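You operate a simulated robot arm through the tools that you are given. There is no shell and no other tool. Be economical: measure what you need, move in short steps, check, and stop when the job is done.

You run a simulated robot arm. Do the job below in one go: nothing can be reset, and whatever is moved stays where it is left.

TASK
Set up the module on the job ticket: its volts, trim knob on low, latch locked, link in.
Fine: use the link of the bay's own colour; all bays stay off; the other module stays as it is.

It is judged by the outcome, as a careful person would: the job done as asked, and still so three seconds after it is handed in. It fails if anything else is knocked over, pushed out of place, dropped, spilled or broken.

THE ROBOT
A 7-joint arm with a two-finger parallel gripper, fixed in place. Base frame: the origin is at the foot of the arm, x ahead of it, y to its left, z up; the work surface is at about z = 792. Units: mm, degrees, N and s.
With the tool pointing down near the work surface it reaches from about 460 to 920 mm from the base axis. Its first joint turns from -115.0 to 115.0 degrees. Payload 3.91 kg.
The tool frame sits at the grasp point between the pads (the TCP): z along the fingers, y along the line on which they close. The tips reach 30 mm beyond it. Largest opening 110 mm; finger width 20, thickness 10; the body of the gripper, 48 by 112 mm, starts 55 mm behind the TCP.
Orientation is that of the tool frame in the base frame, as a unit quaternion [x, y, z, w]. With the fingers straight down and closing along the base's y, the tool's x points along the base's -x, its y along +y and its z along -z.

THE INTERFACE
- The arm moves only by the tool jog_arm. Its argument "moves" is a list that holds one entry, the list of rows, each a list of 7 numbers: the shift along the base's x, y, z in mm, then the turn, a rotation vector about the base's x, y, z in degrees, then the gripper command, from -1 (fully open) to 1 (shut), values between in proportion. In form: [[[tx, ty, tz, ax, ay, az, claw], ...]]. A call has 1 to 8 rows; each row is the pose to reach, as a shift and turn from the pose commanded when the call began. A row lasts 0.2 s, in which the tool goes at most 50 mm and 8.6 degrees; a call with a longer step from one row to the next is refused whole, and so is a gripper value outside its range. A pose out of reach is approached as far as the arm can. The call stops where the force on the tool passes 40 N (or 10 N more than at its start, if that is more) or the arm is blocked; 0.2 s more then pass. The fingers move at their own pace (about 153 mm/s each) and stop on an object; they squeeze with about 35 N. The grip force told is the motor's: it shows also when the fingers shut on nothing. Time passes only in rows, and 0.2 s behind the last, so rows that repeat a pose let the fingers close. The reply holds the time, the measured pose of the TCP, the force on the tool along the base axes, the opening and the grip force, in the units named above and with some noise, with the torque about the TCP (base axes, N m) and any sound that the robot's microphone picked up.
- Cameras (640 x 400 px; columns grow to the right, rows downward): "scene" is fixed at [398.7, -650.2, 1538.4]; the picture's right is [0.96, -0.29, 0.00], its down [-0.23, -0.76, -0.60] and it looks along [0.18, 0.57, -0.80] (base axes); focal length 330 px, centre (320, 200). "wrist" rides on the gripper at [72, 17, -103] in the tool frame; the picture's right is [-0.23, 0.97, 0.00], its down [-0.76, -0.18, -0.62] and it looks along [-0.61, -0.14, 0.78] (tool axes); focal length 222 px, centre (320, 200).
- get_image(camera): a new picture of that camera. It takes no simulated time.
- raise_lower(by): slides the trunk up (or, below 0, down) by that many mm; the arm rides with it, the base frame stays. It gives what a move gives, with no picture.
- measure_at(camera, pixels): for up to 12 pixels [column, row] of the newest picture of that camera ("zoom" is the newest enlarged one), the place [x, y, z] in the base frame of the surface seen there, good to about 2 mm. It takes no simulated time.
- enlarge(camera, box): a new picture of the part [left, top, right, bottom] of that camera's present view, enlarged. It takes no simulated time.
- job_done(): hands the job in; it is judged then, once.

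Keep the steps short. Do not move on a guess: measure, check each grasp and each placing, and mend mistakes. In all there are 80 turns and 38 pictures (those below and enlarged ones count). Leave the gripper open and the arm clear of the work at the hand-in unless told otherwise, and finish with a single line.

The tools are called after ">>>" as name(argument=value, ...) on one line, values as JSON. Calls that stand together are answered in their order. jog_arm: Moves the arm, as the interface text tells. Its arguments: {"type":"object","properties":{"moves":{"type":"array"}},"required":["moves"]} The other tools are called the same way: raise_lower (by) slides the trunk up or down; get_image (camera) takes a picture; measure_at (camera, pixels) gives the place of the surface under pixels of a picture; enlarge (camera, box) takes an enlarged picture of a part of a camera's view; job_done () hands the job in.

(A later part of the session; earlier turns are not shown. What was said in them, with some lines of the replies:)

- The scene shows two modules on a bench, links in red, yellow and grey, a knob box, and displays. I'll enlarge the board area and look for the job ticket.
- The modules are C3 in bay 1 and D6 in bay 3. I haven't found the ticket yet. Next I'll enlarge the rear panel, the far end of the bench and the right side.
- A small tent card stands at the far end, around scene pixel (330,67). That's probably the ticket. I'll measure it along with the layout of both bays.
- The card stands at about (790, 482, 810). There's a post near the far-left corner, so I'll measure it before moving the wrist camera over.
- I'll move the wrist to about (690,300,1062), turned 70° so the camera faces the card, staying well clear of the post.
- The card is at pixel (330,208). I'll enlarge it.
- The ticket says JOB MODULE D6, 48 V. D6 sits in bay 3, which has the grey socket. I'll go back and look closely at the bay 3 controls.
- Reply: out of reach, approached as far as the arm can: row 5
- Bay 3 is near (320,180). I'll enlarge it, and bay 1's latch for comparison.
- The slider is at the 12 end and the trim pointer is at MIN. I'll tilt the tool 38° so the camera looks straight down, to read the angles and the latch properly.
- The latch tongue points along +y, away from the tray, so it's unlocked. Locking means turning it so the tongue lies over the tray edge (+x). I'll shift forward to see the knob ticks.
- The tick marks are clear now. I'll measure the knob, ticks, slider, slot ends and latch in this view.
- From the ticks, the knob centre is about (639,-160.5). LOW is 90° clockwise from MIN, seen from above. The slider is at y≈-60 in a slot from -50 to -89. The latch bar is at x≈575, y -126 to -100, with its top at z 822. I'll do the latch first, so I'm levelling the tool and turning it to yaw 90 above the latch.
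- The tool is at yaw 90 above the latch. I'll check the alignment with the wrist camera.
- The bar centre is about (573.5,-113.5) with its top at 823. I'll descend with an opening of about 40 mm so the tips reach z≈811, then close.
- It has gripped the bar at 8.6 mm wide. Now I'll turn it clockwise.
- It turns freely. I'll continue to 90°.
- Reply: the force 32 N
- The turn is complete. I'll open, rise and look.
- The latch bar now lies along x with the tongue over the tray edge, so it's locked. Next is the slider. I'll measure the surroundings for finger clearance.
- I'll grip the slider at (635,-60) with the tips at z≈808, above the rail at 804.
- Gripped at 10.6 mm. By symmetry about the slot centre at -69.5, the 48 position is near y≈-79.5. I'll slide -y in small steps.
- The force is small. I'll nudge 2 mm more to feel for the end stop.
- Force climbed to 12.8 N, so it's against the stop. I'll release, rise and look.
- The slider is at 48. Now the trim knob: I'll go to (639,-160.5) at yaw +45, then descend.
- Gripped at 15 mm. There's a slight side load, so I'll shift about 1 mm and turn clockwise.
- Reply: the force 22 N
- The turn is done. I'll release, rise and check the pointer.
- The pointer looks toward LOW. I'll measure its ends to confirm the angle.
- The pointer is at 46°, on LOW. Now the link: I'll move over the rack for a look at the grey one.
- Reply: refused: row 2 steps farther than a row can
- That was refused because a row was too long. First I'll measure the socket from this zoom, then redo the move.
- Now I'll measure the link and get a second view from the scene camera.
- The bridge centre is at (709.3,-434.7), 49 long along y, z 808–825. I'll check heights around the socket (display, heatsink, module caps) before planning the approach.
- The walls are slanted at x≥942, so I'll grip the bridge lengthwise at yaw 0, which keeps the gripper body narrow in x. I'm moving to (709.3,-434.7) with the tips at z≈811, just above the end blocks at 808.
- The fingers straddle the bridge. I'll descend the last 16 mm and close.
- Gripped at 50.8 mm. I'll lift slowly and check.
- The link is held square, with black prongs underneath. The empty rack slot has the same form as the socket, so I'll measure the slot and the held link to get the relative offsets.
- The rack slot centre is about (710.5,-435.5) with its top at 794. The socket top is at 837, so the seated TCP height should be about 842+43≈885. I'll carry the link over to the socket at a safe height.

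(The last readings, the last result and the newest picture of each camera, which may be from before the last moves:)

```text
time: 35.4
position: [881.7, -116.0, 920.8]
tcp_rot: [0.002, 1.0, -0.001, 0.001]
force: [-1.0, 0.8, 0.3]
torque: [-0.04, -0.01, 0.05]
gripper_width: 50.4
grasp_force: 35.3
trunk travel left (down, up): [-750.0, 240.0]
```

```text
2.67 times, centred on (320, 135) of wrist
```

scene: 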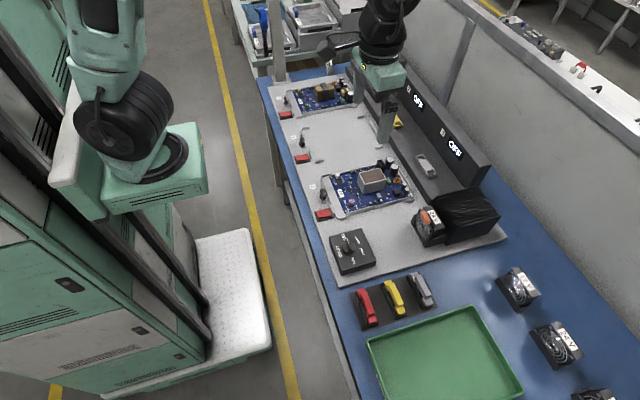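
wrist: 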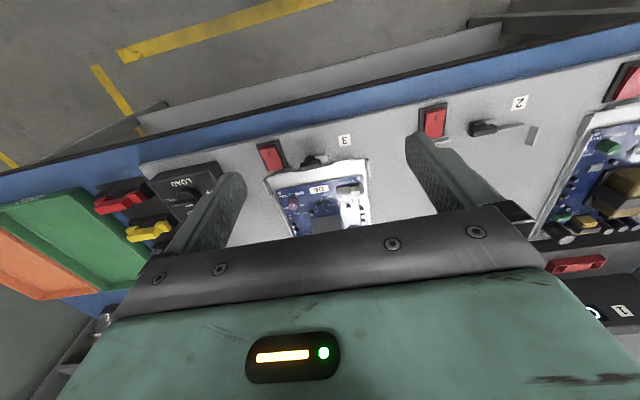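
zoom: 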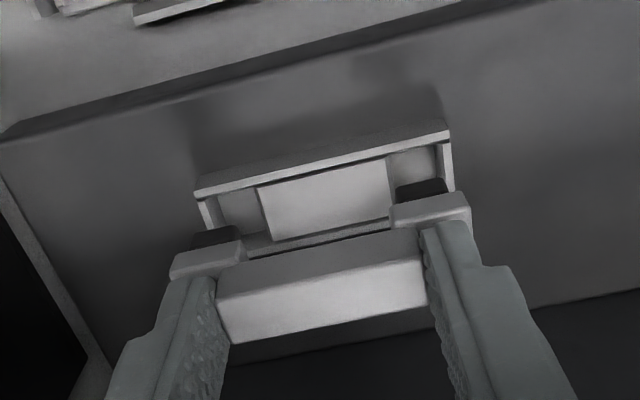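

I can see both the socket and the prongs. I'll measure them together.

>>> measure_at(camera="zoom", pixels=[[197, 190], [447, 134], [204, 212], [448, 165], [260, 190], [272, 238], [386, 158], [391, 210], [325, 200], [300, 165], [330, 230], [250, 246]])

>>> measure_at(camera="zoom", pixels=[[195, 242], [236, 232], [400, 196], [442, 185], [174, 265], [240, 250], [395, 212], [467, 200], [222, 275], [420, 235], [320, 265], [192, 238]])

>>> enlarge(camera="wrist", box=[290, 100, 410, 180])

```text
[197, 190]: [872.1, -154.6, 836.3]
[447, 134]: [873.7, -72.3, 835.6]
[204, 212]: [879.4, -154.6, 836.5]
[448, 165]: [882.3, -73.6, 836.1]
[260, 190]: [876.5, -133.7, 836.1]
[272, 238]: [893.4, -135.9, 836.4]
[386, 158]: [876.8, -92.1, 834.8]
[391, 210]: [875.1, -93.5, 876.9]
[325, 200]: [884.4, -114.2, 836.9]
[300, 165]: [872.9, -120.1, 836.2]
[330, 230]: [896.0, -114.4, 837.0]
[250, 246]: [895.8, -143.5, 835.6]
```

```text
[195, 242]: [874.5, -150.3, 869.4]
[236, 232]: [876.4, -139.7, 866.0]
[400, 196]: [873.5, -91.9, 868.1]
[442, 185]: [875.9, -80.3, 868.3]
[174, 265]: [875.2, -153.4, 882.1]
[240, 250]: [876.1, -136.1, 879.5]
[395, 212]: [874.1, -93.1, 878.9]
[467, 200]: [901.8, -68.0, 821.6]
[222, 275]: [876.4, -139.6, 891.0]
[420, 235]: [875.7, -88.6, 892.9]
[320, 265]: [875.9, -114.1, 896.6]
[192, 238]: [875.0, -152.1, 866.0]
```

```text
5.00 times, centred on (350, 140) of wrist
```

zoom: 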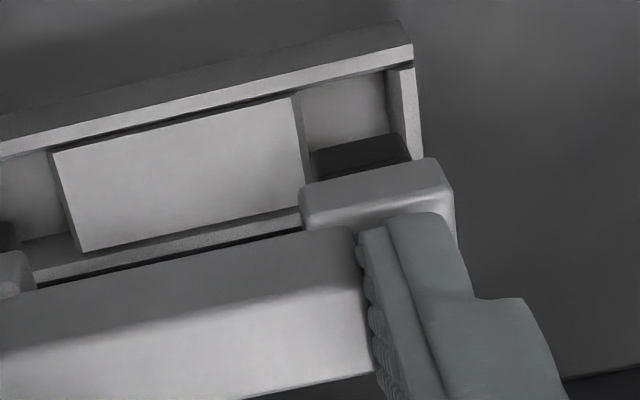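

Comparing prongs with holes, the link needs about +2.7 in y and +1 in x. I'll apply that, descend until the prongs are about 6 mm above the socket, and check again.

>>> jog_arm(moves=[[[1, 2.7, 0, 0, 0, 0, 1], [1, 2.7, -10, 0, 0, 0, 1], [1, 2.7, -17, 0, 0, 0, 1]]])

>>> enlarge(camera="wrist", box=[250, 90, 400, 190])

```text
time: 36.2
position: [882.4, -112.7, 903.7]
tcp_rot: [0.003, 1.0, -0.001, 0.0]
force: [0.5, 0.0, 0.2]
torque: [0.02, -0.01, 0.0]
gripper_width: 50.8
grasp_force: 35.1
trunk travel left (down, up): [-750.0, 240.0]
```

```text
4.00 times, centred on (325, 140) of wrist
```

zoom: 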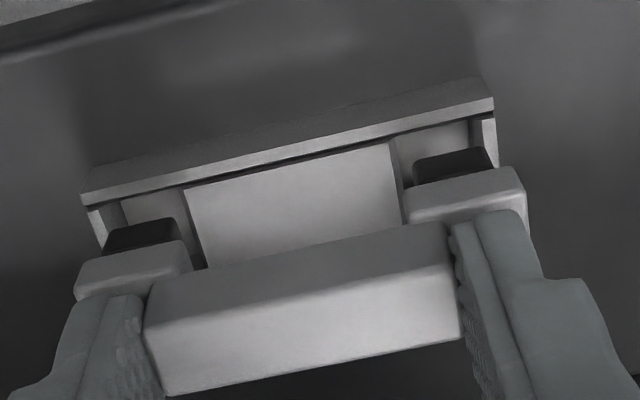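

>>> measure_at(camera="zoom", pixels=[[112, 236], [172, 224], [418, 165], [482, 152], [190, 200], [395, 165], [100, 212], [488, 130], [290, 200], [140, 240], [450, 165], [300, 168]])

>>> measure_at(camera="zoom", pixels=[[107, 246], [177, 230], [416, 175], [488, 160], [194, 225], [400, 195], [120, 205], [470, 128], [90, 215], [495, 135], [205, 255], [120, 195]])

```text
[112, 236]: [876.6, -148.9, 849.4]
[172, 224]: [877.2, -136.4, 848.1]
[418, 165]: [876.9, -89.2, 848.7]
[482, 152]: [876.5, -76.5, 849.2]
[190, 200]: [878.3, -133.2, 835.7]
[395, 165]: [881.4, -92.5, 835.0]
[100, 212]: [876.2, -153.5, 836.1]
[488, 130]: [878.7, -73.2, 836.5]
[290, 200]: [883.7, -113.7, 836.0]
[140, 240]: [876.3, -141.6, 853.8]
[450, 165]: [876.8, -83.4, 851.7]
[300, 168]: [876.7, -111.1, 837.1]
```

```text
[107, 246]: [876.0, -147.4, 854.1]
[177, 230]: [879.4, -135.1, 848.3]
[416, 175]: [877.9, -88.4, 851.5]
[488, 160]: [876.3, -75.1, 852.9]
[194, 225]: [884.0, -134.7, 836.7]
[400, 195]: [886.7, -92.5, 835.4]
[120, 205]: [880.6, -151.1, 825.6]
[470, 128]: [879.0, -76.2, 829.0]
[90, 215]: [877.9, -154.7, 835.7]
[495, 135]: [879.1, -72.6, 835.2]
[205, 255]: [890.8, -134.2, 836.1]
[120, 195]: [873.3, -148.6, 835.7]
```

The y centre is about 1.1 too far (+), so I'll correct that. The x alignment looks right. I'll descend in small steps with force checks.

>>> jog_arm(moves=[[[0, -1.1, 0, 0, 0, 0, 1], [0, -1.1, -4, 0, 0, 0, 1], [0, -1.1, -7, 0, 0, 0, 1], [0, -1.1, -9, 0, 0, 0, 1], [0, -1.1, -11, 0, 0, 0, 1]]])

```text
time: 37.4
position: [883.3, -114.7, 893.2]
tcp_rot: [0.003, 1.0, -0.001, 0.0]
force: [-0.1, -0.7, -0.6]
torque: [-0.03, 0.0, 0.01]
gripper_width: 50.7
grasp_force: 34.4
trunk travel left (down, up): [-750.0, 240.0]
```

>>> jog_arm(moves=[[[0, 0, -1.5, 0, 0, 0, 1], [0, 0, -3, 0, 0, 0, 1], [0, 0, -4.5, 0, 0, 0, 1], [0, 0, -6, 0, 0, 0, 1]]])

```text
time: 38.4
position: [882.8, -113.3, 888.4]
tcp_rot: [0.003, 1.0, -0.001, 0.0]
force: [-1.1, -2.2, 4.8]
torque: [-0.05, 0.07, -0.01]
gripper_width: 50.7
grasp_force: 35.0
trunk travel left (down, up): [-750.0, 240.0]
```

There's light resistance, which fits the prongs sliding in. I'll press on gently.

>>> jog_arm(moves=[[[0, 0, -1, 0, 0, 0, 1], [0, 0, -2, 0, 0, 0, 1], [0, 0, -3, 0, 0, 0, 1], [0, 0, -4, 0, 0, 0, 1]]])

>>> enlarge(camera="wrist", box=[250, 90, 400, 190])

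```text
time: 39.4
position: [881.2, -113.1, 884.1]
tcp_rot: [0.002, 1.0, 0.0, 0.001]
force: [-0.7, 0.1, 13.5]
torque: [0.23, 0.09, 0.02]
gripper_width: 50.8
grasp_force: 35.0
trunk travel left (down, up): [-750.0, 240.0]
```

```text
4.00 times, centred on (325, 140) of wrist
```

zoom: 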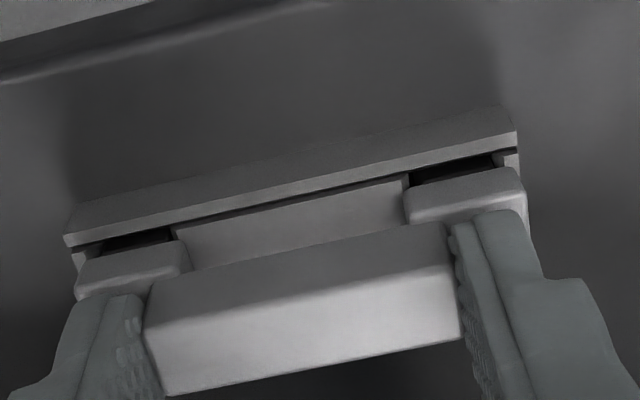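

The prongs are in the holes. I'll check how deep by comparing the end-block height to the rim. In the rack the end tops sat about 14 mm above the rim.

>>> measure_at(camera="zoom", pixels=[[130, 255], [465, 185], [130, 270], [470, 200], [290, 280], [300, 330], [300, 185], [100, 232], [480, 172], [140, 248], [290, 225]])

>>> jog_arm(moves=[[[0, 0, -1, 0, 0, 0, 1], [0, 0, -2, 0, 0, 0, 1], [0, 0, -2, 0, 0, 0, 1]]])

```text
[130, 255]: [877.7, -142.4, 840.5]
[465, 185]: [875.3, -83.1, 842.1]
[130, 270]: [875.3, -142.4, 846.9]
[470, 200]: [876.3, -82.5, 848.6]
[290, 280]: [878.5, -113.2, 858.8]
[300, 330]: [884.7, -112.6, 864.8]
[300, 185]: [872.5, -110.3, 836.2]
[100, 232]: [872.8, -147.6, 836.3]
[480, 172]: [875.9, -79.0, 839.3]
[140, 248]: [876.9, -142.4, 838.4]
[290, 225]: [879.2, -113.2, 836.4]
```

```text
time: 40.2
position: [884.9, -114.2, 884.4]
tcp_rot: [0.002, 1.0, -0.001, 0.002]
force: [-3.1, -0.7, 27.2]
torque: [-0.03, 0.17, 0.0]
gripper_width: 50.5
grasp_force: 35.1
trunk travel left (down, up): [-750.0, 240.0]
```

Force is 27 N with no more travel, and the TCP-to-rim distance of 47.3 matches the rack, so it's seated. I'll press briefly once more and then release.

>>> jog_arm(moves=[[[0, 0, -1, 0, 0, 0, 1], [0, 0, 2, 0, 0, 0, 1], [0, 0, 3, 0, 0, 0, 0.4], [0, 0, 3, 0, 0, 0, 0], [0, 0, 3, 0, 0, 0, -0.2], [0, 0, 3, 0, 0, 0, -0.2]]])

>>> jog_arm(moves=[[[0, 0, 25, 0, 0, 0, -0.2], [0, 0, 60, 0, 0, 0, -0.2], [-20, 0, 90, 0, 0, 0, -0.2]]])

>>> enlarge(camera="wrist", box=[220, 80, 420, 220])

```text
time: 41.6
position: [883.3, -114.2, 884.4]
tcp_rot: [0.002, 1.0, -0.001, 0.0]
force: [-0.4, 0.2, 0.3]
torque: [0.0, -0.03, 0.02]
gripper_width: 66.0
grasp_force: 0.0
trunk travel left (down, up): [-750.0, 240.0]
```

```text
time: 42.4
position: [862.9, -112.7, 975.4]
tcp_rot: [0.002, 1.0, -0.001, -0.001]
force: [1.0, 0.6, -0.2]
torque: [-0.01, 0.04, -0.02]
gripper_width: 66.1
grasp_force: 0.1
trunk travel left (down, up): [-750.0, 240.0]
```

```text
2.86 times, centred on (320, 150) of wrist
```

zoom: 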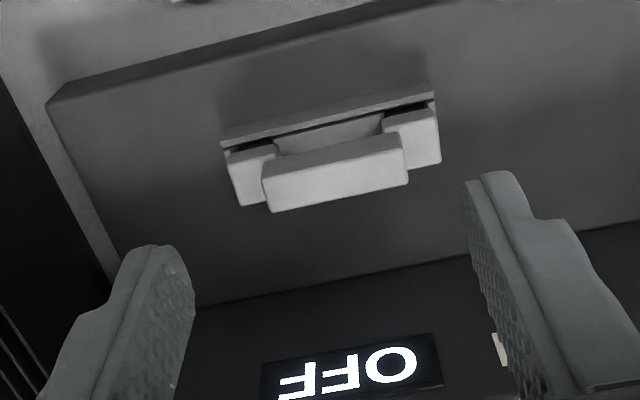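

The link is in and the display reads OFF. I'll verify the seating heights.

>>> measure_at(camera="zoom", pixels=[[250, 185], [420, 145], [335, 185], [250, 158], [410, 122], [330, 118], [290, 130], [330, 165]])

>>> jog_arm(moves=[[[-30, 0, 30, 0, 0, 0, -1], [-70, 20, 60, 0, 0, 0, -1], [-110, 50, 60, 0, 0, 0, -1], [-150, 80, 80, 0, 0, 0, -1], [-170, 120, 90, 0, 0, 0, -1], [-190, 160, 100, 0, 0, 0, -1], [-210, 200, 110, 0, 0, 0, -1], [-220, 240, 120, 0, 0, 0, -1]]])

>>> enlarge(camera="scene", box=[300, 130, 480, 240])

>>> get_image(camera="scene")

```text
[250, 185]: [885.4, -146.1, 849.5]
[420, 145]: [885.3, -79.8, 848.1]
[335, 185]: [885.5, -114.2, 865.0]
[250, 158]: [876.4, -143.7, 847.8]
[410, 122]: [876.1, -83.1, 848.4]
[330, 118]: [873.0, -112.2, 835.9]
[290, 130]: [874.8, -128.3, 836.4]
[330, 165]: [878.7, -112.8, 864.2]
```

```text
refused: row 2 steps farther than a row can; nothing moved
```

```text
3.56 times, centred on (390, 185) of scene
```

zoom: 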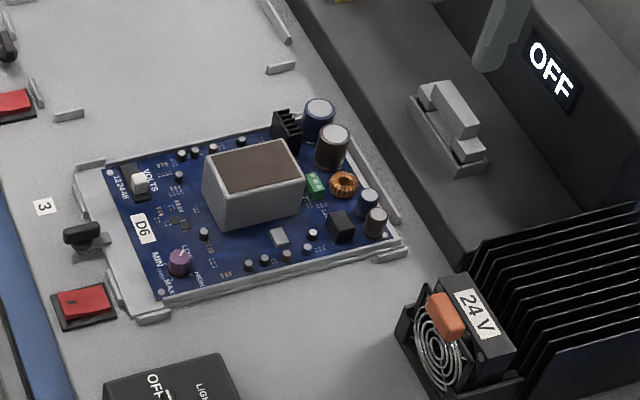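

```text
0 pictures are left
```

scene: 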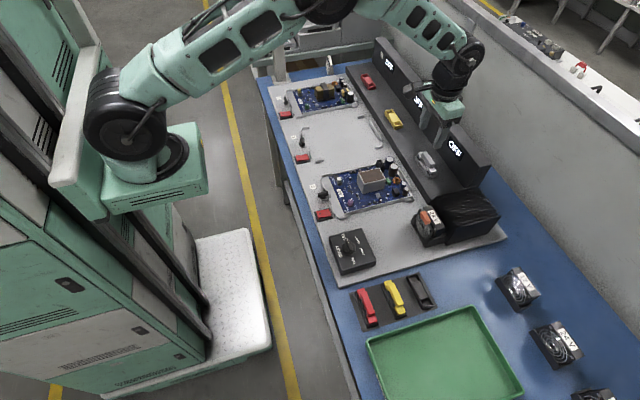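

The link is seated: end tops are 12.3 mm above the rim, at least as deep as in the rack. The slider is at 48, the knob on LOW, the latch across the tray and the displays OFF. Last, I'll move the arm up and clear with the gripper open.

>>> jog_arm(moves=[[[-20, 0, 30, 0, 0, 0, -1], [-40, 0, 60, 0, 0, 0, -1], [-75, 0, 85, 0, 0, 0, -1], [-110, 0, 110, 0, 0, 0, -1], [-145, 0, 130, 0, 0, 0, -1], [-180, 0, 150, 0, 0, 0, -1], [-180, 0, 150, 0, 0, 0, -1]]])

```text
time: 44.0
position: [682.0, -113.9, 1124.6]
tcp_rot: [0.002, 1.0, 0.0, 0.0]
force: [0.8, -1.4, 0.3]
torque: [-0.01, 0.0, 0.0]
gripper_width: 109.8
grasp_force: 0.1
trunk travel left (down, up): [-750.0, 240.0]
```

The arm is clear and the gripper is open, so I'm handing in.

>>> job_done()

```text
The job is handed in.
```

Module D6 in bay 3 is set to 48 V with trim on LOW, the latch locked and the grey link seated; the bay 3 display still reads OFF, I touched no power switches, and module C3 was not touched.
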